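You operate a simulated robot arm through the tools that you are given. There is no shell and no other tool.

Carry out the task below with a simulated robot arm. There is one attempt and no reset: what you move stays moved.

Task
Stop the outfeed, cap the empty hole, bring the belt tension into the green band and restart the outfeed.
Fine: STOP on the box first; the cap lies on the button box ledge and is pushed home in the row along the rail; wheel lock to FREE, wind the wheel till the pointer stands clear inside the green, lock back to HELD, then START; leave everything else as it is.

It is judged by the outcome, as a careful person would: the job done as asked, and still so three seconds after it is handed in. It fails if anything else is knocked over, pushed out of place, dropped, spilled or broken. Lids that push on must go on centred and level and be pressed home; caps that screw on are set level and turned clockwise until they are tight.

Robot
A 7-joint arm with a three-finger gripper, fixed in place. Base frame: the origin is on the floor under the middle of its stand, x ahead of it, y to its left, z up; the work surface is at about z = 90. Readings come in cm, degrees, newtons and seconds.
It reaches about 134.2 cm from its shoulder. Its first joint turns from -166.0 to 166.0 degrees. Payload 2.69 kg.
The tool frame sits at the grasp point between the pads (the TCP): z along the fingers, y along the line on which they close. The tips reach 3 cm beyond it. The gripper opens to 12.8 cm; its body begins 11.7 cm behind the TCP.
Orientation is told as [roll, pitch, yaw] about the base's x, y, z axes, in that order, counted from this pose: with the fingers straight down and closing along the base's y, the tool's x points along the base's -x, its y along +y and its z along -z.

Tools
- The arm moves only by the tool send_rows. Its argument "deltas" is a list of rows, each a list of 7 numbers: the finger opening in cm, from 0 to 12.8, then the shift along the tool's x, y, z in cm, then the turn, a rotation vector about the tool's x, y, z in degrees. In form: [[claw, dx, dy, dz, rx, ry, rz], ...]. A call has 1 to 20 rows; each row shifts and turns the commanded pose from where the row before left it, along the tool's axes as they then stand. Rows are played at 5 a second. More than 5 cm and 8.6 degrees between two rows, or a gripper value outside its range, and nothing of the call is played. Where a pose cannot be reached the arm comes as near as it can. A force on the tool above 70 N (or 10 N above the force at the start of the call, whichever is more), or a blocked arm, ends the call early, and 0.2 s more pass. The fingers move at their own pace (about 12.7 cm/s each) and stop on an object; they squeeze with about 37 N. The grip force told is the motor's: it shows also when the fingers shut on nothing. Time passes only in rows, and 0.2 s behind the last, so rows that do not move let the fingers close. It gives the time, the measured TCP pose, the force on the tool (base axes), the opening and the grip force at its end, in the units of the frame above (readings bear some noise), with the torque about the TCP (base axes, N m) and any sound that the robot's microphone picked up, and new pictures: "show" is both (left out), scene, wrist or none.
- Cameras (640 x 400 px; columns grow to the right, rows downward): "scene" is fixed at [40.11, -49.85, 163.74]; the picture's right is [0.70, -0.72, 0.00], its down [-0.65, -0.63, -0.43] and it looks along [0.31, 0.30, -0.90] (base axes); focal length 265 px, centre (320, 200). "wrist" rides on the gripper at [5.8, 5.4, -13.1] in the tool frame; the picture's right is [-0.68, 0.74, 0.00], its down [-0.62, -0.57, -0.55] and it looks along [-0.40, -0.37, 0.84] (tool axes); focal length 234 px, centre (320, 200).
- move_column(by): moves the trunk up (or, below 0, down) by that many cm; the arm rides with it, the base frame stays. It gives what a move gives, with no picture.
- pixel_to_xyz(camera, pixels): there is no depth. For up to 12 entries [column, row, z] of the newest picture of that camera ("zoom" is the newest enlarged one), the place [x, y] in the base frame at which the ray of that pixel passes the height z, good to about 0.2 cm. It takes no simulated time.
- inspect(camera, box): a new picture of the part [left, top, right, bottom] of that camera's present view, enlarged. It takes no simulated time.
- close_job(): hands the job in; it is judged then, once.

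Unless the task says otherwise, let go and move clear before handing in.

The tools are called as a command line: name --pt "numbers of a row" for each row, then --argument value for the rest, lists and objects as JSON in quotes. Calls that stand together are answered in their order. send_rows: Moves the arm, as the interface text tells. Its arguments: {"type":"object","properties":{"deltas":{"type":"array"},"show":{"type":"string","enum":["both","scene","wrist","none"]}},"required":["deltas"]} The other tools are called the same way: move_column (by) moves the trunk up or down; pixel_to_xyz (camera, pixels) gives the place at which the rays of pixels pass given heights; inspect (camera, box) takes an enlarged picture of a part of a camera's view; close_job () hands the job in.

At the start:

```text
time_s: 0.0
position: [75.03, -8.9, 116.39]
orientation: [0.0, 0.0, 0.1]
ft_force: [-0.1, 0.7, -0.3]
ft_torque: [-0.02, -0.03, -0.01]
opening: 12.79
grip_force: 0.0
trunk travel left (down, up): [-15.0, 20.0]
```

scene: 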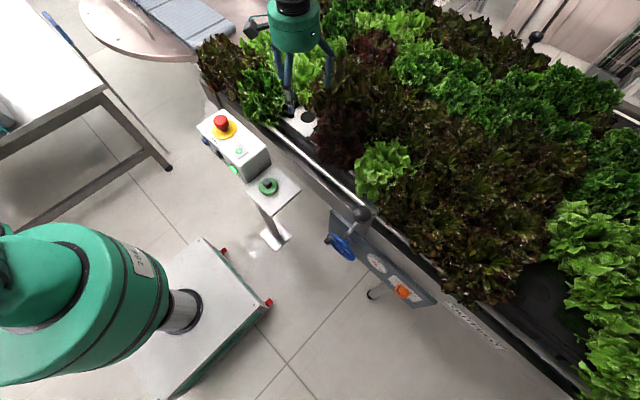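
wrist: 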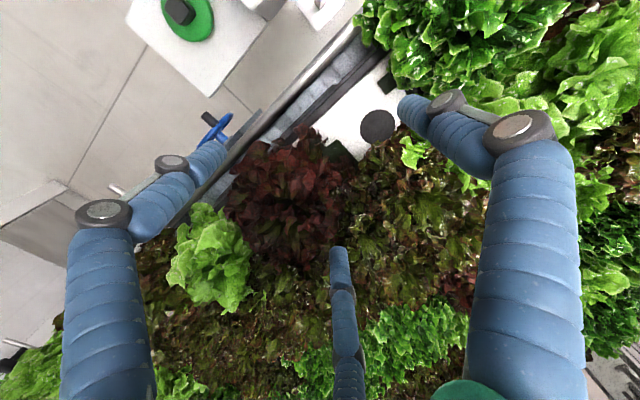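

The scene shows the button box with the red STOP at about (222,124), the cap (green disc with dark knob) on the ledge at (268,186), the hole at about (308,117), the wheel at (340,247) and the orange lock at (402,291). I'll take enlarged views before moving.

inspect --camera "scene" --box '[190, 90, 350, 190]'

inspect --camera "scene" --box '[310, 190, 470, 310]'

inspect --camera "scene" --box '[180, 100, 320, 260]'

inspect --camera "wrist" --box '[100, 0, 440, 200]'

```text
4.00 times, centred on (270, 140) of scene
```

zoom: 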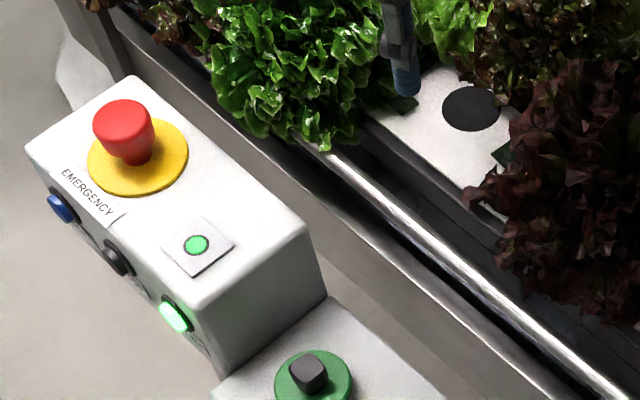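

```text
3.33 times, centred on (390, 250) of scene
```

zoom: 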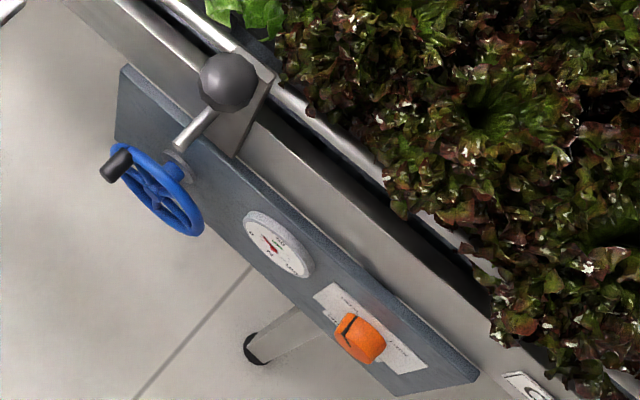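

```text
2.50 times, centred on (250, 180) of scene
```

zoom: 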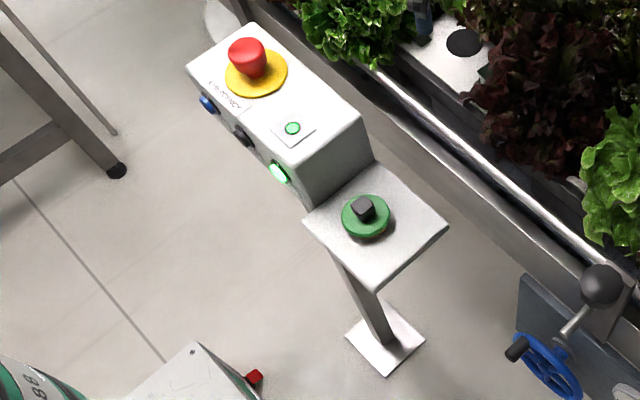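

```text
1.88 times, centred on (270, 100) of wrist
```

zoom: 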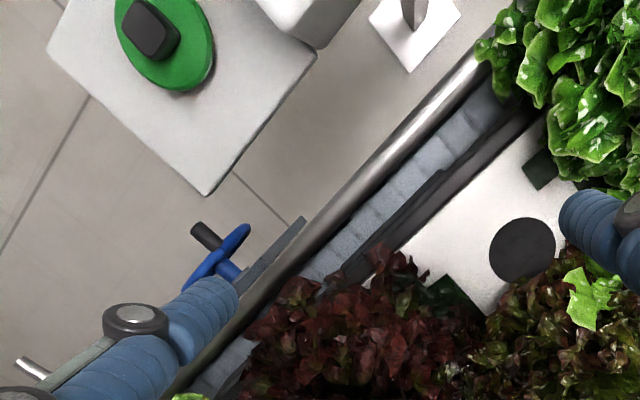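

The enlarged views show three coloured items on the box front (blue, black, green lit), the red EMERGENCY mushroom on top, plus the cap on the ledge and the hole. I'll triangulate heights by casting rays from both cameras.

pixel_to_xyz --camera "scene" --pixels '[[268, 187, 90], [268, 187, 80], [268, 187, 100], [308, 117, 90], [308, 117, 100], [308, 117, 80], [340, 247, 90], [340, 247, 80], [402, 291, 80], [402, 291, 90], [222, 122, 100], [222, 122, 110]]'

pixel_to_xyz --camera "wrist" --pixels '[[187, 20, 90], [187, 20, 80], [187, 20, 100], [377, 125, 90], [377, 125, 100], [377, 125, 80], [218, 128, 90], [218, 128, 80], [208, 103, 90], [208, 103, 80], [208, 103, 70], [340, 30, 90]]'

```text
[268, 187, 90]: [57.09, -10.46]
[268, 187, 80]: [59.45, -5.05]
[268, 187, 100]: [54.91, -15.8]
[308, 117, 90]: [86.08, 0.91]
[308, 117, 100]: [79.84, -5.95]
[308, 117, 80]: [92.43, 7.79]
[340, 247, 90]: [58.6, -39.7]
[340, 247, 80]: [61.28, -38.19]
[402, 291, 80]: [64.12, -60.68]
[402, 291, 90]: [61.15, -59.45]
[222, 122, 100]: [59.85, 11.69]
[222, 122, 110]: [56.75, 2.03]
```

```text
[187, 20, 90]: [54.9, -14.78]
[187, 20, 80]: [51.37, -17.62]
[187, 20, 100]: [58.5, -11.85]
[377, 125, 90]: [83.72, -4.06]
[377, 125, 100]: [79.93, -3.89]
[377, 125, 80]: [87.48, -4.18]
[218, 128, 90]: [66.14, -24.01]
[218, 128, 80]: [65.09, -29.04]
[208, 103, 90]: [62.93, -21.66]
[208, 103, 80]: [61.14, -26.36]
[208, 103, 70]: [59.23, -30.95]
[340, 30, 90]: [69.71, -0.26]
```

The ray crossings put the cap near (56, -13, 94), the hole near (81, -4, 97) and the wheel near (64, -36, 69). I can't yet read the labels on the box front, so I'll raise the arm, back off towards the robot and pitch the gripper forward to view the front face.

send_rows --pt "12.8 0 0 -5 0 0 0" --pt "12.8 0 0 -5 0 0 0" --pt "12.8 5 0 0 0 0 0" --pt "12.8 5 0 0 0 0 0" --pt "12.8 5 0 0 0 0 0" --pt "12.8 5 0 0 0 0 0" --pt "12.8 5 0 0 0 0 0" --pt "12.8 5 0 0 0 0 0" --pt "12.8 0 0 0 0 0 0" --show "both"

```text
time_s: 2.0
position: [44.89, -8.91, 126.44]
orientation: [-0.1, 0.0, 0.0]
ft_force: [-1.8, 0.3, 0.4]
ft_torque: [-0.03, -0.09, 0.03]
opening: 12.81
grip_force: 0.1
trunk travel left (down, up): [-15.0, 20.0]
```

scene: 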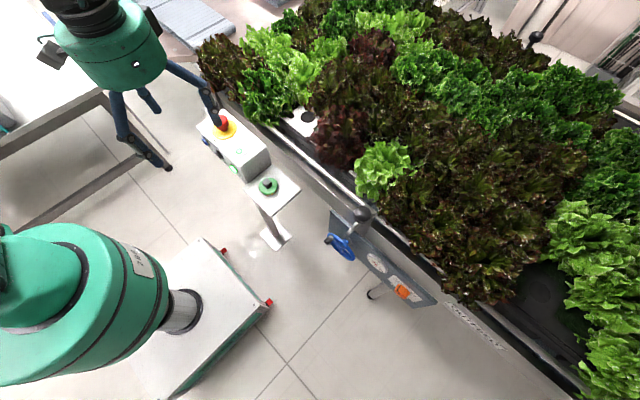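
wrist: 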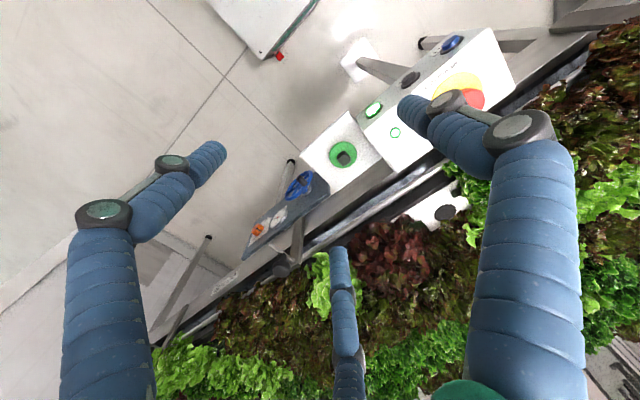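

Now the wrist view shows the box (STOP mushroom near (470,95), green lit item (374,110), black (410,78), blue (451,43)), cap at (343,155), and panel at (280,215). I'll enlarge these.

inspect --camera "wrist" --box '[330, 20, 520, 140]'

inspect --camera "wrist" --box '[220, 140, 380, 280]'

pixel_to_xyz --camera "wrist" --pixels '[[343, 155, 90], [343, 155, 95], [343, 155, 100], [446, 212, 95], [446, 212, 100], [300, 186, 70], [300, 186, 80], [395, 132, 100], [395, 132, 110], [259, 230, 70], [259, 230, 80]]'

pixel_to_xyz --camera "scene" --pixels '[[268, 187, 95], [308, 117, 95], [308, 117, 100], [344, 246, 70], [344, 246, 80], [239, 151, 100], [239, 151, 110], [402, 291, 70], [402, 291, 80], [235, 169, 95], [235, 169, 100], [235, 169, 105]]'

```text
3.33 times, centred on (425, 80) of wrist
```

zoom: 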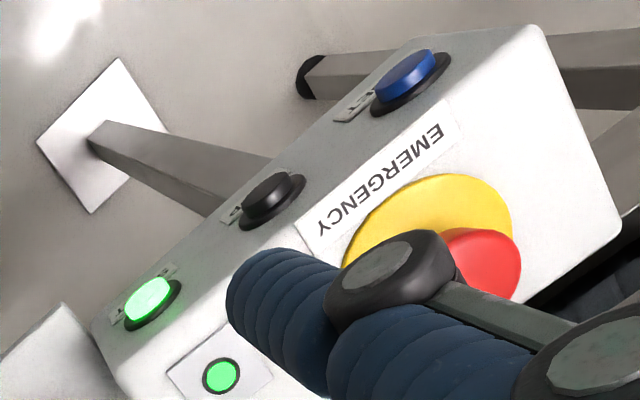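

```text
2.86 times, centred on (300, 210) of wrist
```

zoom: 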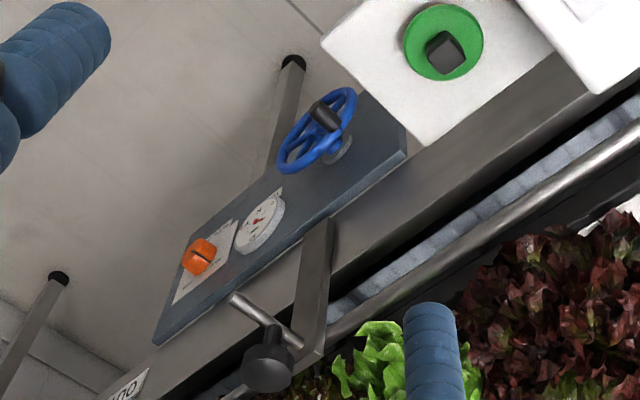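

```text
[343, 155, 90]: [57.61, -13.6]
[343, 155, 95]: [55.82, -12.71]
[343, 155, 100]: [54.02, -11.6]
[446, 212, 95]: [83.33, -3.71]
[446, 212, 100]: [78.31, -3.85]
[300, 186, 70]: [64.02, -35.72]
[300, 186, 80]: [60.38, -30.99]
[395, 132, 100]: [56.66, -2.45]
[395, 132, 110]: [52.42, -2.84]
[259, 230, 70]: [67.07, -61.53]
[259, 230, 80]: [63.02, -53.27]
```

```text
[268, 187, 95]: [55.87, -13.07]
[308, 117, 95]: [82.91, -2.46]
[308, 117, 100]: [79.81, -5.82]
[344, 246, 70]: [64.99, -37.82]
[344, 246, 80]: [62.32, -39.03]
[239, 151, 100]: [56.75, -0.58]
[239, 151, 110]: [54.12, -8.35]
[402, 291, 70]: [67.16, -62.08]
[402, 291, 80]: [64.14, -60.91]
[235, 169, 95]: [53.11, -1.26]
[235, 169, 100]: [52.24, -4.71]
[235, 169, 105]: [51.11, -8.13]
```

Front face carries three push buttons with small label plates (partly readable, upside down), so I need a front-on look. I'll pitch the gripper 45° forward and bring the camera in front of the box.

send_rows --pt "12.8 0 0 0 0 -7.5 0" --pt "12.8 0 0 0 0 -7.5 0" --pt "12.8 0 0 0 0 -7.5 0" --pt "12.8 0 0 0 0 -7.5 0" --pt "12.8 0 0 0 0 -7.5 0" --pt "12.8 0 0 0 0 -7.5 0" --pt "12.8 3.42 2.33 1.77 0 0 0" --pt "12.8 3.42 2.33 1.77 0 0 0" --pt "12.8 3.42 2.33 1.77 0 0 0" --pt "12.8 3.42 2.33 1.77 0 0 0" --pt "12.8 3.42 2.33 1.77 0 0 0" --pt "12.8 3.42 2.33 1.77 0 0 0" --pt "12.8 0 0 0 0 0 0" --show "both"

```text
time_s: 4.8
position: [38.33, 5.38, 104.25]
orientation: [0.0, -45.0, 0.0]
ft_force: [1.0, -0.2, -0.5]
ft_torque: [-0.01, 0.04, -0.03]
opening: 12.8
grip_force: 0.0
trunk travel left (down, up): [-15.0, 20.0]
```

scene: 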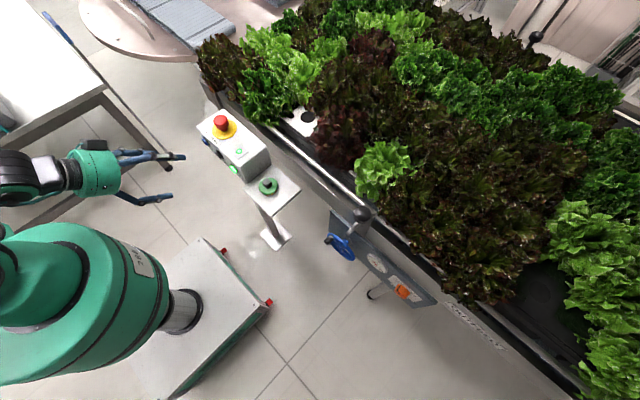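
wrist: 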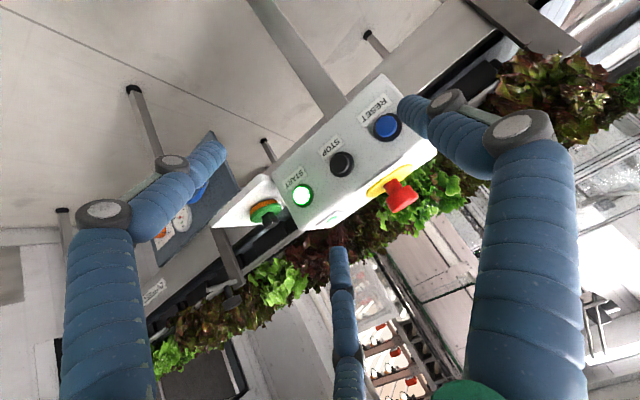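

Labels are now readable: START is the green lit button (302,195), STOP the black one (342,163), RESET the blue one (386,126); the red mushroom is EMERGENCY and must be left alone. I'll enlarge this and the tension panel.

inspect --camera "wrist" --box '[230, 70, 450, 240]'

inspect --camera "wrist" --box '[130, 110, 290, 270]'

pixel_to_xyz --camera "wrist" --pixels '[[342, 163, 92], [342, 163, 95], [342, 163, 98], [302, 195, 92], [302, 195, 95], [302, 195, 98], [268, 212, 94.5], [386, 126, 92], [386, 126, 95], [386, 126, 98]]'

inspect --camera "scene" --box '[190, 100, 290, 200]'

```text
2.35 times, centred on (340, 155) of wrist
```

zoom: 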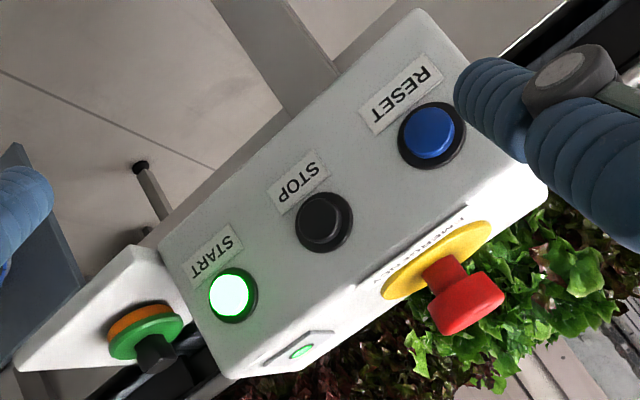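

```text
2.50 times, centred on (210, 190) of wrist
```

zoom: 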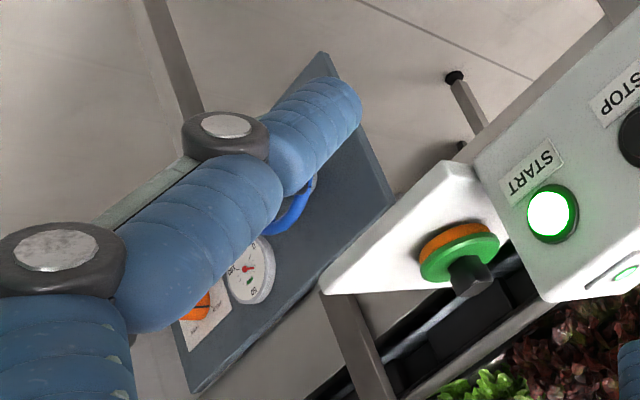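

```text
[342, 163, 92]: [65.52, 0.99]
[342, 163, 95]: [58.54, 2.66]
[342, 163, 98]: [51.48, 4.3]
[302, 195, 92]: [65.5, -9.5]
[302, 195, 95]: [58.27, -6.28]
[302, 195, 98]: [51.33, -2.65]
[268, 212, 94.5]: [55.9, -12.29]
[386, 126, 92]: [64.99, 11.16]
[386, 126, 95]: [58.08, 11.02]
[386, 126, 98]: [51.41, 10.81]
```

```text
4.00 times, centred on (240, 150) of scene
```

zoom: 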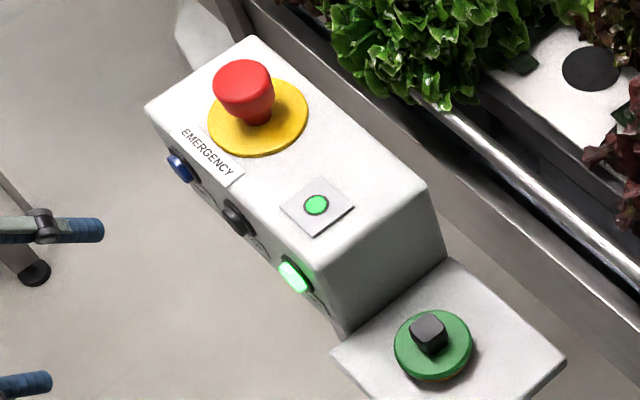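

STOP's black cap comes out at about (52.4, 4.0, 97.5), START at (52.5, -3.1, 97.5). I'll close the fingers to see what shape the closed tip makes for pushing.

send_rows --pt "0 0 0 0 0 0 0" --pt "0 0 0 0 0 0 0" --pt "0 0 0 0 0 0 0" --pt "0 0 0 0 0 0 0" --show "both"

pixel_to_xyz --camera "scene" --pixels '[[218.25, 154.25, 97.5], [233.75, 169.25, 97.5], [205, 141, 97.5]]'

```text
time_s: 5.8
position: [38.15, 5.31, 104.26]
orientation: [-0.1, -45.0, 0.0]
ft_force: [-0.3, 0.2, 1.3]
ft_torque: [0.01, -0.01, 0.01]
opening: 0.21
grip_force: 31.5
trunk travel left (down, up): [-15.0, 20.0]
```

scene: 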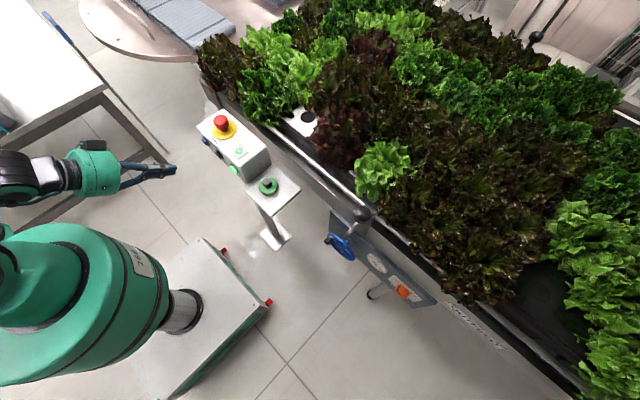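
wrist: 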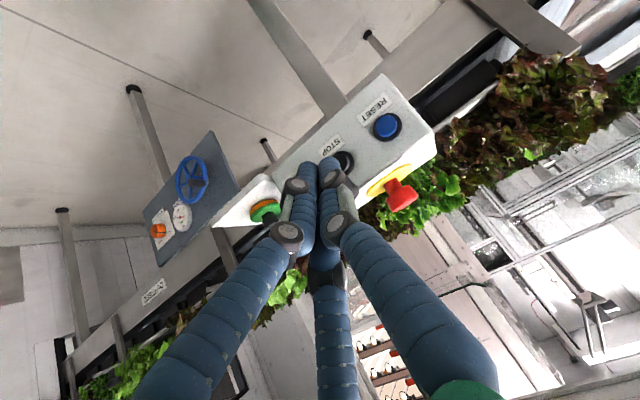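

```text
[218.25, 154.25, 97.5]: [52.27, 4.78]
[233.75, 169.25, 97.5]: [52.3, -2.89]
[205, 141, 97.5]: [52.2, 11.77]
```

The closed fingers make a narrow cluster with tips at about (318,170), and the tension panel is now unobstructed at (185,195). Let me enlarge the panel and the tips.

inspect --camera "wrist" --box '[130, 120, 260, 270]'

inspect --camera "wrist" --box '[240, 110, 400, 260]'

inspect --camera "wrist" --box '[145, 185, 215, 245]'

```text
2.67 times, centred on (195, 195) of wrist
```

zoom: 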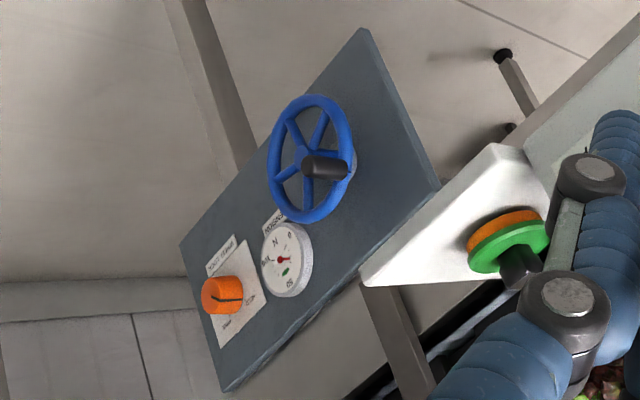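

```text
2.67 times, centred on (320, 185) of wrist
```

zoom: 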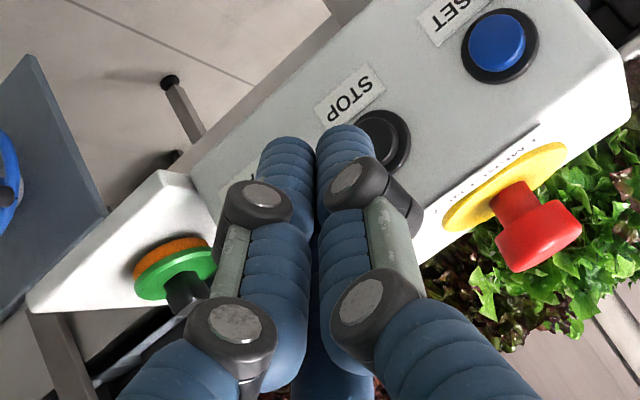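

```text
6.67 times, centred on (180, 215) of wrist
```

zoom: 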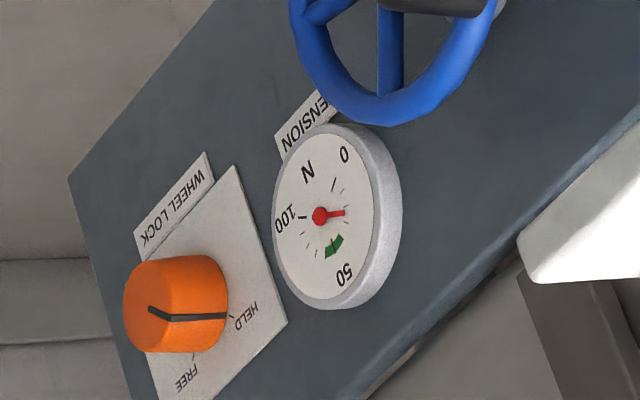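

The gauge pointer sits left of the green band (roughly 20–25), the lock's mark points to HELD with FREE clockwise from it. Now I'll pitch to horizontal and line up the closed tips in front of the black STOP button at about (52, 4.3, 97.7).

send_rows --pt "0 0 0 0 0 -7.5 0" --pt "0 0 0 0 0 -7.5 0" --pt "0 0 0 0 0 -7.5 0" --pt "0 0 0 0 0 -7.5 0" --pt "0 0 0 0 0 -7.5 0" --pt "0 0 0 0 0 -7.5 0" --pt "0 3.3 -0.5 3.5 0 0 0" --pt "0 3.2 -0.5 3.5 0 0 0" --pt "0 0 0 0 0 0 0" --show "both"

```text
time_s: 8.0
position: [48.68, 5.05, 101.21]
orientation: [164.2, -85.1, -164.1]
ft_force: [0.7, 0.2, -0.3]
ft_torque: [-0.01, -0.02, -0.01]
opening: 0.21
grip_force: 31.7
trunk travel left (down, up): [-15.0, 20.0]
stopped in row 9: the arm was blocked; the commanded pose is now the measured one
```

scene: 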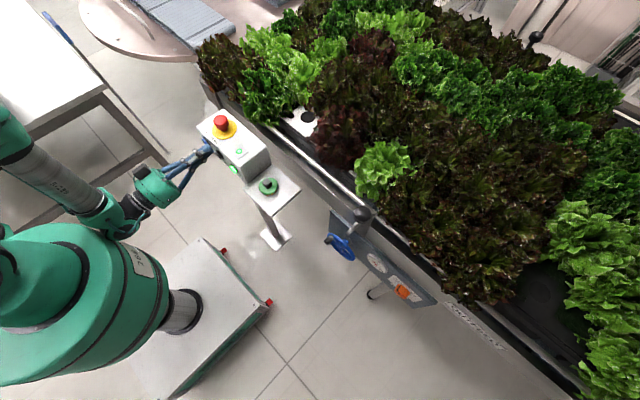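
wrist: 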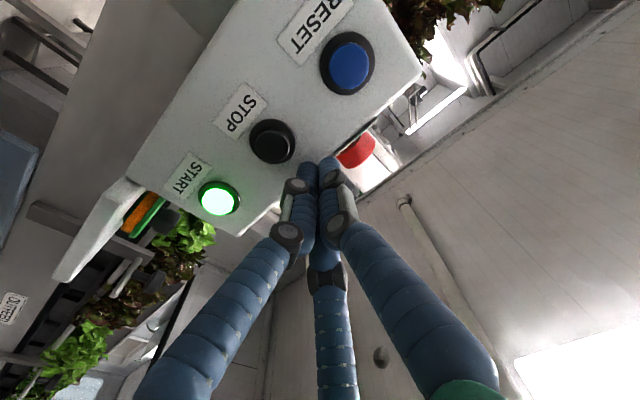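

The horizontal pose was out of reach (arm folded too tightly): the TCP stopped at (48.7, 5.1, 101.2) with tips just short of the box, no contact force. I'll back straight off and use a flatter-than-45° but reachable tilt instead.

send_rows --pt "0 0 0 -2 0 0 0" --pt "0 0 0 -3 0 0 0" --pt "0 0 0 0 0 0 0" --show "scene"

```text
time_s: 9.0
position: [47.88, 6.65, 104.24]
orientation: [161.3, -79.4, -161.3]
ft_force: [-0.3, -0.7, 0.6]
ft_torque: [0.0, -0.01, -0.01]
opening: 0.2
grip_force: 31.7
trunk travel left (down, up): [-15.0, 20.0]
stopped in row 3: the arm was blocked; the commanded pose is now the measured one
```

scene: 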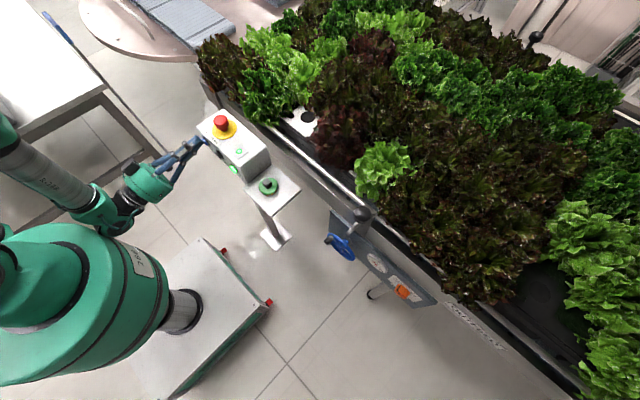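

The arm is at its fold limit, with the gripper pointing 10° upward at (47.9, 6.7, 104.2). I'll rotate back toward the earlier 45° tilt, which was comfortably reachable.

send_rows --pt "0 0 0 0 0 7.5 0" --pt "0 0 0 0 0 7.5 0" --pt "0 0 0 0 0 7.5 0" --pt "0 0 0 0 0 7.5 0" --pt "0 0 0 0 0 0 0" --show "scene"

```text
time_s: 10.2
position: [47.79, 6.56, 104.18]
orientation: [9.7, -69.6, -8.8]
ft_force: [0.7, 0.2, 0.0]
ft_torque: [-0.01, 0.02, -0.01]
opening: 0.21
grip_force: 31.4
trunk travel left (down, up): [-15.0, 20.0]
```

scene: 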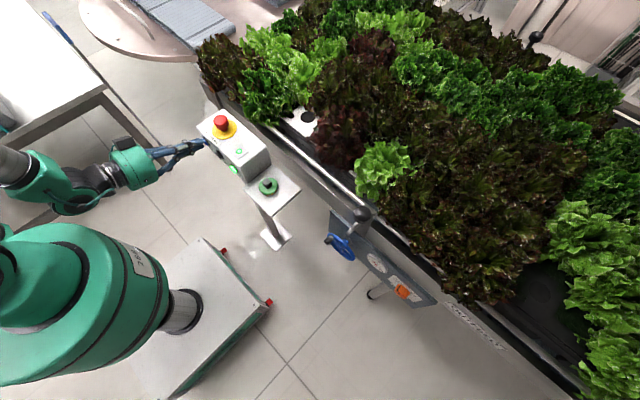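

The tilt is now about -70° at (47.8, 6.6, 104.2), tips near (50.6, 6.6, 103.1). I'll back off 2 cm, shift sideways to STOP's y, and then use the trunk to lower without refolding the arm.

send_rows --pt "0 0.35 -1.15 -0.95 0 0 0" --pt "0 0.35 -1.15 -0.95 0 0 0" --pt "0 0 0 0 0 0 0" --show "wrist"

```text
time_s: 11.0
position: [45.75, 4.3, 103.99]
orientation: [9.8, -69.7, -8.9]
ft_force: [-0.2, 0.3, 0.2]
ft_torque: [0.01, 0.02, 0.0]
opening: 0.23
grip_force: 31.1
trunk travel left (down, up): [-15.0, 20.0]
```

wrist: 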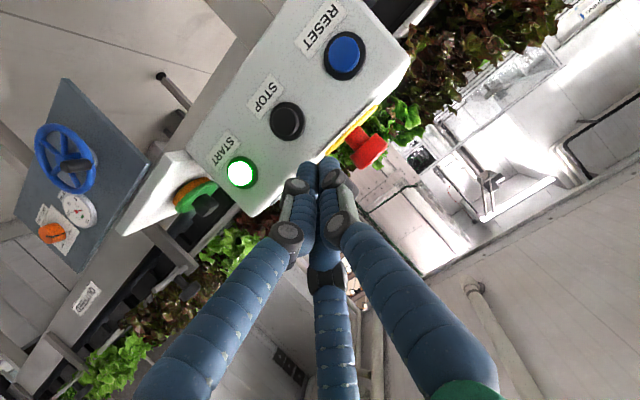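

Pose held well; tips are at about (48.6, 4.4, 103.0), 5 cm above STOP. Lowering the trunk 5 cm.

move_column --by -5

inspect --camera "wrist" --box '[220, 60, 440, 240]'

inspect --camera "scene" --box '[140, 90, 300, 190]'

```text
time_s: 11.9
position: [45.72, 4.21, 99.05]
orientation: [9.7, -69.8, -8.9]
ft_force: [0.5, 0.5, 0.4]
ft_torque: [0.02, 0.04, -0.04]
opening: 0.23
grip_force: 31.4
trunk travel left (down, up): [-10.0, 25.0]
```

```text
2.22 times, centred on (330, 150) of wrist
```

zoom: 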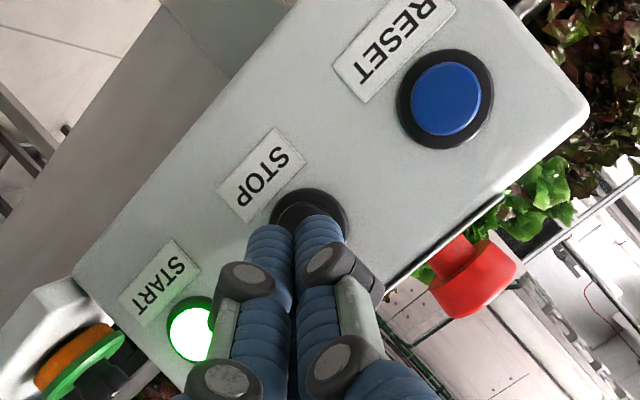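

```text
4.00 times, centred on (220, 140) of scene
```

zoom: 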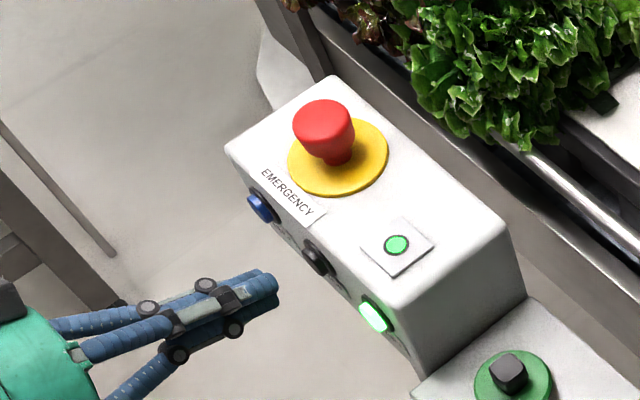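

Tips are near (48.5, 4.3, 98.0) in front of the STOP ring at wrist pixel (323,152). Checking the STOP ray once more before pushing.

pixel_to_xyz --camera "wrist" --pixels '[[325, 153, 97], [325, 153, 97.5], [325, 153, 98], [385, 104, 97.5], [272, 209, 97.5], [325, 153, 97.2]]'

pixel_to_xyz --camera "scene" --pixels '[[219, 154, 97], [219, 154, 97.5], [219, 154, 98]]'

```text
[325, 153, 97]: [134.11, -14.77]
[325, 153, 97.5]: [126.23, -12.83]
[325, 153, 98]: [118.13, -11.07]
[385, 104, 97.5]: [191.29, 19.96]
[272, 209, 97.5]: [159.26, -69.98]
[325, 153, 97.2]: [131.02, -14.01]
```

```text
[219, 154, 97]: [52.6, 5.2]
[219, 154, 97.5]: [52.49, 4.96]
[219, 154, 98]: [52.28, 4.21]
```

The wrist pixel query still refers to the picture before the trunk moved, so I'll use that picture's STOP pixel (287,121), START (241,172) and RESET (344,55).

pixel_to_xyz --camera "wrist" --pixels '[[288, 121.5, 96.5], [288, 121.5, 97], [288, 121.5, 97.5], [241, 172, 97], [241, 172, 97.5], [344, 55, 97], [344, 55, 97.5], [288, 121.5, 98]]'

```text
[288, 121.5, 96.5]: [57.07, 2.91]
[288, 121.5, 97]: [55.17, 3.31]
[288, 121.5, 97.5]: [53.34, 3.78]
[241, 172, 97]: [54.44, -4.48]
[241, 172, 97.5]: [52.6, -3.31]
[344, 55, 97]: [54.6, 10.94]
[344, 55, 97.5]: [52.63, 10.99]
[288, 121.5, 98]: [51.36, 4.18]
```

STOP works out at (52.4, 4.0–4.3, 97.6). I'll push forward along +X in small steps, watching force and sound.

send_rows --pt "0 -0.173 0 0.469 0 0 0" --pt "0 -0.173 0 0.469 0 0 0" --pt "0 -0.173 0 0.469 0 0 0" --pt "0 -0.173 0 0.469 0 0 0" --pt "0 -0.173 0 0.469 0 0 0" --pt "0 -0.173 0 0.469 0 0 0" --pt "0 0 0 0 0 0 0" --show "both"

```text
time_s: 13.5
position: [48.79, 4.2, 99.07]
orientation: [9.7, -69.7, -8.9]
ft_force: [-1.3, -0.1, 0.7]
ft_torque: [-0.03, -0.01, 0.0]
opening: 0.19
grip_force: 31.0
trunk travel left (down, up): [-10.0, 25.0]
```

scene: 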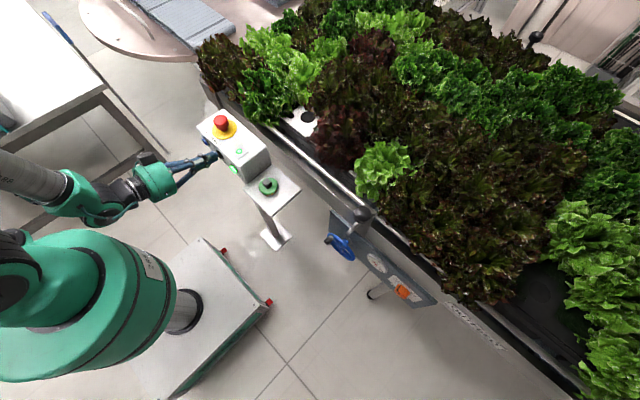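
wrist: 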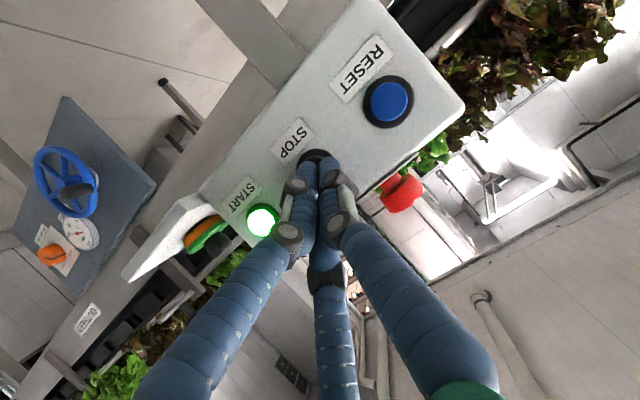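

Tips overlap the STOP button (wrist (318,165)) but force is still about zero. Continuing in 0.25 cm steps.

send_rows --pt "0 -0.086 0 0.235 0 0 0" --pt "0 -0.086 0 0.235 0 0 0" --pt "0 -0.086 0 0.235 0 0 0" --pt "0 0 0 0 0 0 0" --show "wrist"

```text
time_s: 14.5
position: [49.5, 4.3, 98.98]
orientation: [9.7, -69.6, -8.8]
ft_force: [-9.7, 0.6, 1.1]
ft_torque: [-0.01, 0.01, -0.03]
opening: 0.22
grip_force: 31.1
trunk travel left (down, up): [-10.0, 25.0]
heard: click
```

wrist: 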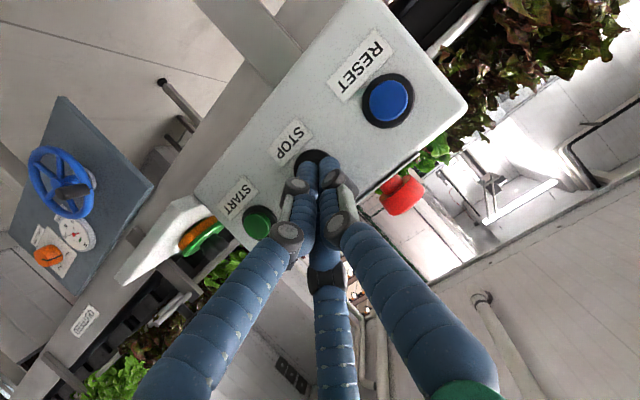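

A click was heard and the START lamp went dark (258,222): the outfeed is stopped. Backing away from the button and raising.

send_rows --pt "0 0.345 0 -0.938 0 0 0" --pt "0 0.69 0 -1.876 0 0 0" --pt "0 0.69 0 -1.876 0 0 0" --pt "0 0 0 0 0 0 0" --show "both"

move_column --by 5

inspect --camera "scene" --box '[190, 100, 310, 200]'

```text
time_s: 15.5
position: [44.62, 4.42, 98.98]
orientation: [9.7, -69.7, -8.9]
ft_force: [0.1, 0.1, -0.2]
ft_torque: [-0.01, -0.01, 0.0]
opening: 0.19
grip_force: 32.1
trunk travel left (down, up): [-10.0, 25.0]
```

scene: 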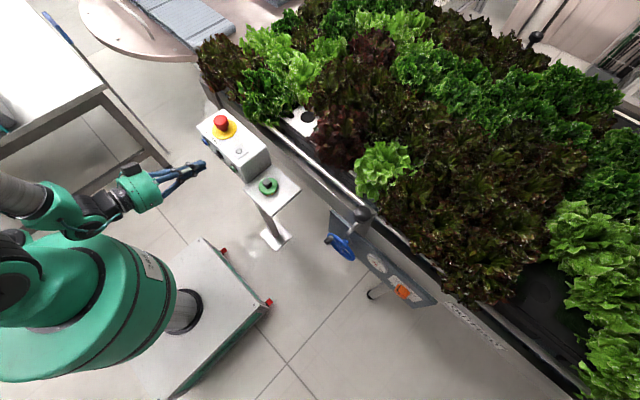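
wrist: 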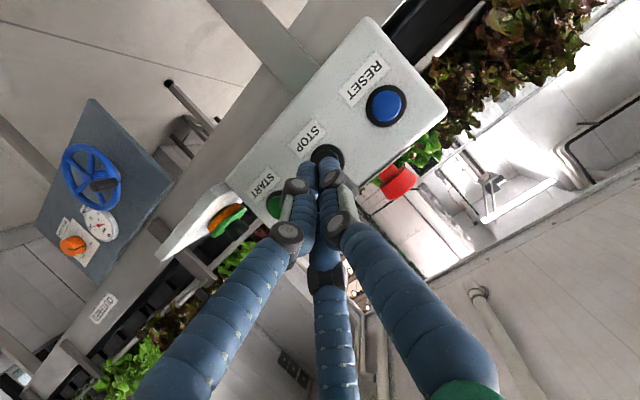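

```text
time_s: 16.4
position: [44.67, 4.24, 103.85]
orientation: [9.7, -69.7, -8.9]
ft_force: [-0.3, -0.4, -0.1]
ft_torque: [-0.01, -0.02, 0.03]
opening: 0.18
grip_force: 31.8
trunk travel left (down, up): [-15.0, 20.0]
```

```text
4.00 times, centred on (250, 150) of scene
```

zoom: 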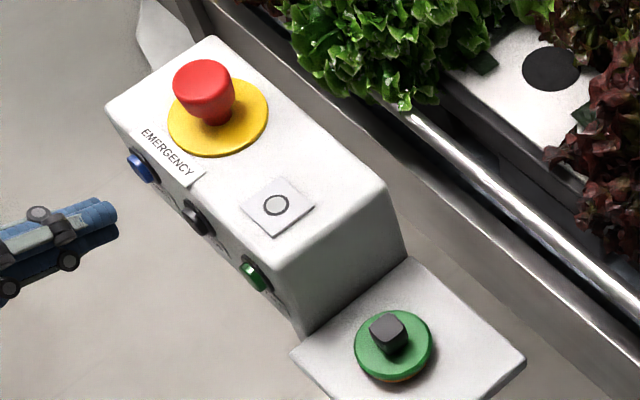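

Both the START lamp and the top lamp are dark, so the belt has stopped. Next is the cap: I'll raise clear, rotate the fingers back to pointing straight down, and then look from above.

send_rows --pt "0 -4.68 0.29 -1.72 0 0 0" --pt "0 -4.68 0.29 -1.72 0 0 0" --pt "0 -4.68 0.29 -1.72 0 0 0" --pt "0 0 0 0 0 7.5 0" --pt "0 0 0 0 0 7.5 0" --pt "0 0 0 0 0 7.5 0" --pt "0 0 0 0 0 7.5 0" --pt "0 0 0 0 0 7.5 0" --pt "0 0 0 0 0 7.5 0" --pt "0 0 0 0 0 7.5 0" --pt "0 0 0 0 0 7.5 0" --pt "0 0 0 0 0 7.5 0" --pt "0 0 0 0 0 2.2 0" --pt "0 0 0 0 0 0 0" --show "wrist"

```text
time_s: 19.4
position: [41.13, 2.99, 115.95]
orientation: [-1.7, -23.9, -3.0]
ft_force: [-0.5, 0.0, -0.5]
ft_torque: [-0.02, 0.03, -0.03]
opening: 0.2
grip_force: 31.4
out of reach, approached as far as the arm can: row 7, 8, 9, 11, 12, 13
trunk travel left (down, up): [-15.0, 20.0]
```

wrist: 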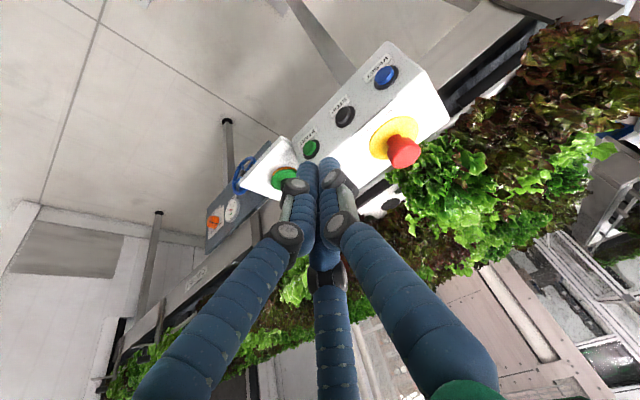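

The arm is slightly short of reach close in. I'll move outward over the ledge (towards (56,-13)), which should restore the vertical pose.

send_rows --pt "0 -2 -4 0 0 0 0" --pt "0 -2 -4 0 0 0 0" --pt "0 -2 -4 0 0 0 0" --pt "0 -2 -4 0 0 0 0" --pt "0 0 0 0 0 0 0" --show "both"

```text
time_s: 20.6
position: [45.41, -1.32, 116.24]
orientation: [-5.0, -29.7, -3.5]
ft_force: [0.5, -0.9, -0.5]
ft_torque: [0.02, 0.0, -0.04]
opening: 0.19
grip_force: 31.6
out of reach, approached as far as the arm can: row 1, 2, 3, 4
trunk travel left (down, up): [-15.0, 20.0]
```

scene: 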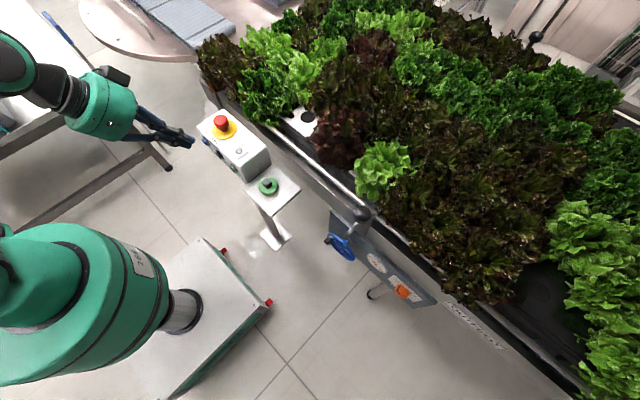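
wrist: 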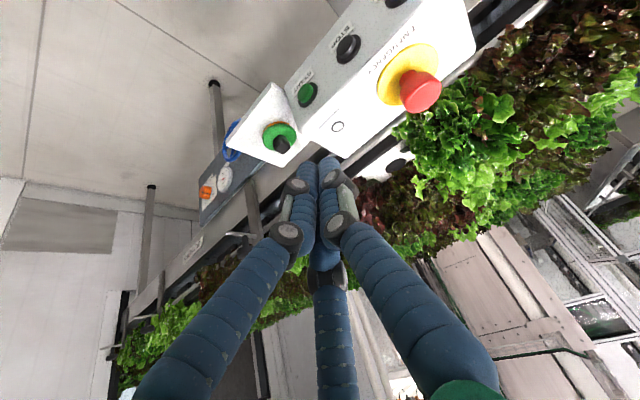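

The arm still can't reach the vertical pose from this configuration at this height. I'll raise the command by several cm, since the vertical pose at z≈126 worked before.

send_rows --pt "0 0 0 -4 0 0 0" --pt "0 0 0 -4 0 0 0" --pt "0 -4 0 0 0 0 0" --pt "0 0 0 0 0 0 0" --pt "0 0 0 0 0 0 0" --show "scene"

```text
time_s: 21.8
position: [46.45, -3.97, 119.45]
orientation: [-6.2, -26.8, -1.2]
ft_force: [0.7, 0.9, -0.2]
ft_torque: [-0.02, 0.02, -0.02]
opening: 0.2
grip_force: 32.0
out of reach, approached as far as the arm can: row 1
trunk travel left (down, up): [-15.0, 20.0]
```

scene: 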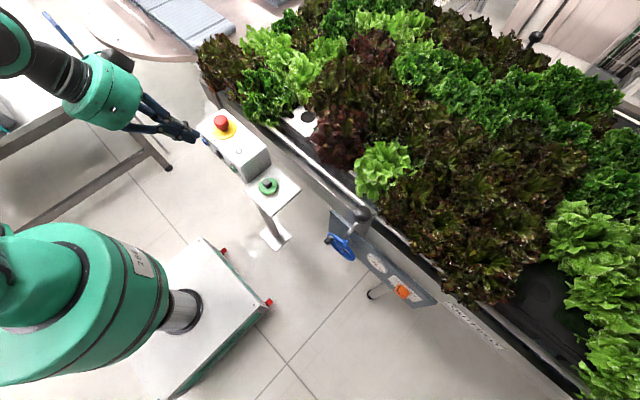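

Only the first row was reported out of reach; I'll let it settle and re-read before continuing.

send_rows --pt "0 0 0 0 0 0 0" --pt "0 0 0 0 0 0 0" --show "none"

```text
time_s: 22.4
position: [46.49, -4.03, 119.57]
orientation: [-6.3, -26.7, -1.1]
ft_force: [-0.1, 0.0, 0.2]
ft_torque: [0.02, 0.01, -0.01]
opening: 0.21
grip_force: 31.3
trunk travel left (down, up): [-15.0, 20.0]
```

Settled at pitch -26.7°. I'll test small rotations back to vertical from here.

send_rows --pt "0 0 0 0 0 6.7 0" --pt "0 0 0 0 0 6.7 0" --pt "0 0 0 0 0 0 0" --show "none"

```text
time_s: 23.2
position: [44.0, -3.56, 116.73]
orientation: [-6.7, -20.0, -1.8]
ft_force: [-1.2, 0.4, -0.2]
ft_torque: [-0.01, -0.06, 0.01]
opening: 0.19
grip_force: 31.7
out of reach, approached as far as the arm can: row 1, 2
trunk travel left (down, up): [-15.0, 20.0]
```

The limit is likely from being folded close in. I'll translate outward, right and up (towards about (54,-12,124)) before rotating further.

send_rows --pt "0 -3.3 -2.67 -1.28 0 0 0" --pt "0 -3.3 -2.67 -1.28 0 0 0" --pt "0 -3.3 -2.67 -1.28 0 0 0" --pt "0 0 0 0 0 0 0" --show "scene"

```text
time_s: 24.2
position: [44.06, -3.49, 116.68]
orientation: [-6.7, -19.9, -1.9]
ft_force: [-0.6, 0.7, 0.2]
ft_torque: [0.01, 0.01, -0.03]
opening: 0.18
grip_force: 31.5
out of reach, approached as far as the arm can: row 1, 2, 3
trunk travel left (down, up): [-15.0, 20.0]
```

scene: 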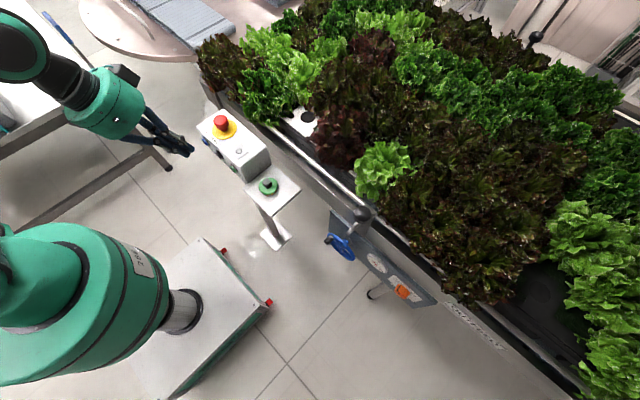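

The solver is stuck in a corner. I'll tilt back to -45°, which was fine earlier, then translate toward the earlier reachable spot (45,-9,126) before straightening.

send_rows --pt "0 0 0 0 0 -7 0" --pt "0 0 0 0 0 -7 0" --pt "0 0 0 0 0 -7 0" --pt "0 0 0 0 0 -7 0" --pt "0 0 0 0 0 0 0" --show "none"

```text
time_s: 25.4
position: [44.39, -3.45, 116.56]
orientation: [-9.3, -47.6, 2.7]
ft_force: [2.2, 0.5, -0.3]
ft_torque: [0.01, 0.11, -0.04]
opening: 0.19
grip_force: 31.6
trunk travel left (down, up): [-15.0, 20.0]
```

Reachable again at pitch -47.6°. Now raising 10 cm and moving right 5.5 cm at this tilt.

send_rows --pt "0 -2.46 -1.83 -2.25 0 0 0" --pt "0 -2.46 -1.83 -2.25 0 0 0" --pt "0 -2.46 -1.83 -2.25 0 0 0" --pt "0 0 0 0 0 0 0" --show "scene"

```text
time_s: 26.4
position: [44.0, -7.02, 125.15]
orientation: [-11.4, -47.7, 4.4]
ft_force: [-0.4, -0.5, -0.1]
ft_torque: [0.03, -0.02, -0.01]
opening: 0.19
grip_force: 31.6
out of reach, approached as far as the arm can: row 2, 3
trunk travel left (down, up): [-15.0, 20.0]
```

scene: 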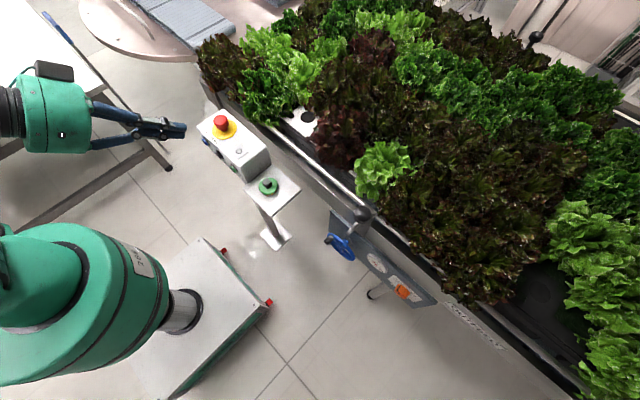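

Still restricted here. Extending outward (+X) should unfold the arm; at z≈125 it clears the box and lettuce nearby.

send_rows --pt "0 -2.5 0 2.8 0 0 0" --pt "0 -2.5 0 2.8 0 0 0" --pt "0 -2.5 0 2.8 0 0 0" --pt "0 -2.5 0 2.8 0 0 0" --pt "0 0 0 0 0 0 0" --show "scene"

```text
time_s: 27.6
position: [59.39, -8.65, 124.85]
orientation: [-9.3, -47.7, 2.7]
ft_force: [0.7, -0.9, 0.1]
ft_torque: [-0.01, 0.03, 0.03]
opening: 0.21
grip_force: 31.0
out of reach, approached as far as the arm can: row 1
trunk travel left (down, up): [-15.0, 20.0]
```

scene: 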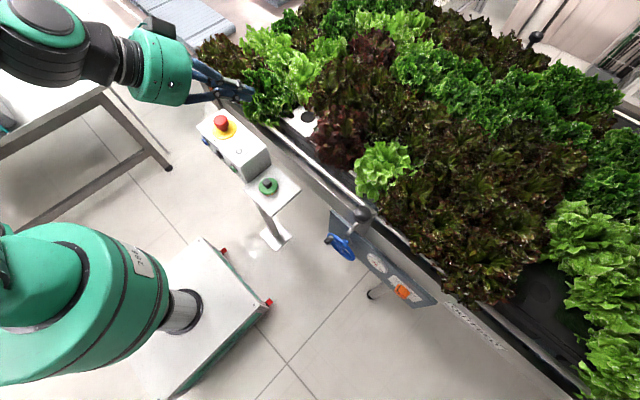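

Unfolded: pose tracks again at (59.4,-8.7,124.9). Now rotating to vertical.

send_rows --pt "0 0 0 0 0 8 0" --pt "0 0 0 0 0 8 0" --pt "0 0 0 0 0 8 0" --pt "0 0 0 0 0 8 0" --pt "0 0 0 0 0 8 0" --pt "0 0 0 0 0 7.5 0" --pt "0 0 0 0 0 0 0" --show "scene"

```text
time_s: 29.2
position: [59.12, -8.78, 120.27]
orientation: [-8.8, -20.9, -2.5]
ft_force: [-0.7, 0.4, 0.0]
ft_torque: [0.01, 0.01, -0.02]
opening: 0.21
grip_force: 31.3
out of reach, approached as far as the arm can: row 1, 3, 4, 5, 6
trunk travel left (down, up): [-15.0, 20.0]
```

scene: 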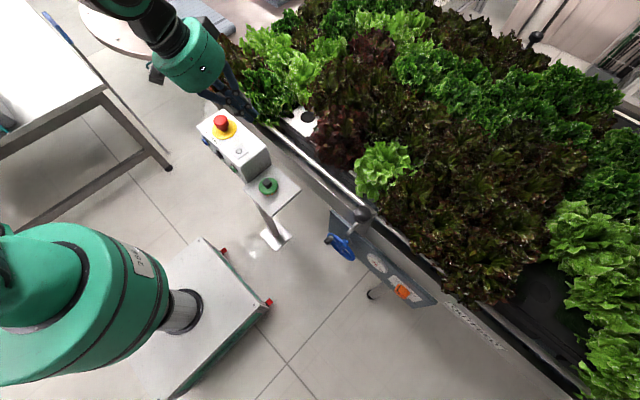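

The vertical pose is still limited by some joint. I'll probe whether a yaw about the fingers' axis relieves it.

send_rows --pt "0 0 0 0 0 0 8" --pt "0 0 0 0 0 0 8" --pt "0 0 0 0 0 0 8" --pt "0 0 0 0 0 0 0" --show "none"

```text
time_s: 30.2
position: [59.08, -8.79, 120.22]
orientation: [0.9, -22.5, -28.4]
ft_force: [0.4, 0.3, 0.2]
ft_torque: [0.0, 0.02, 0.01]
opening: 0.2
grip_force: 31.2
trunk travel left (down, up): [-15.0, 20.0]
```

Yaw alone was fine, tilt is now -22.5°. Trying more pitch from here, in small steps.

send_rows --pt "0 0 0 0 0 7 0" --pt "0 0 0 0 0 7 0" --pt "0 0 0 0 0 7 0" --pt "0 0 0 0 0 0 0" --show "none"

```text
time_s: 31.2
position: [59.02, -8.79, 120.19]
orientation: [0.9, -22.4, -28.3]
ft_force: [-0.3, -0.5, 0.5]
ft_torque: [0.04, 0.01, 0.04]
opening: 0.23
grip_force: 31.1
out of reach, approached as far as the arm can: row 1, 2, 3
trunk travel left (down, up): [-15.0, 20.0]
```

The wrist tilt is at a joint limit, and the arm tended to drop and pull in to gain tilt — so a higher shoulder should help. Raising the trunk 10 cm, then lowering the TCP with the arm.

move_column --by 10

send_rows --pt "0 1.5 0 3.7 0 0 0" --pt "0 1.5 0 3.7 0 0 0" --pt "0 0 0 0 0 7 0" --pt "0 0 0 0 0 7 0" --pt "0 0 0 0 0 7 0" --pt "0 0 0 0 0 0 0" --show "scene"

```text
time_s: 32.6
position: [59.11, -8.91, 130.16]
orientation: [1.0, -22.5, -28.4]
ft_force: [0.2, -0.4, -0.2]
ft_torque: [0.01, -0.01, 0.02]
opening: 0.21
grip_force: 31.3
trunk travel left (down, up): [-25.0, 10.0]
```

```text
time_s: 34.0
position: [59.21, -8.81, 122.14]
orientation: [0.9, -19.0, -28.3]
ft_force: [-0.8, 0.0, 0.0]
ft_torque: [0.02, -0.02, 0.0]
opening: 0.2
grip_force: 31.6
out of reach, approached as far as the arm can: row 3, 4, 5
trunk travel left (down, up): [-25.0, 10.0]
```

scene: 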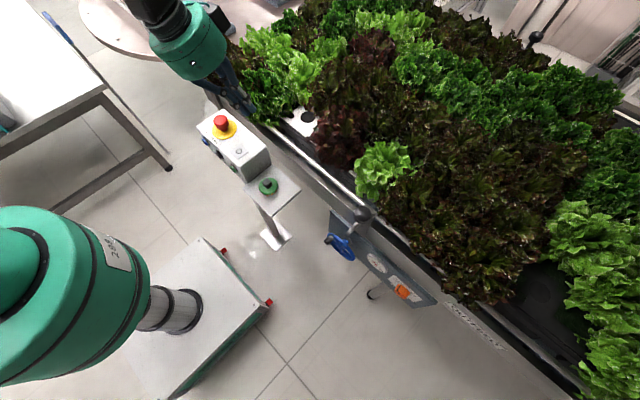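

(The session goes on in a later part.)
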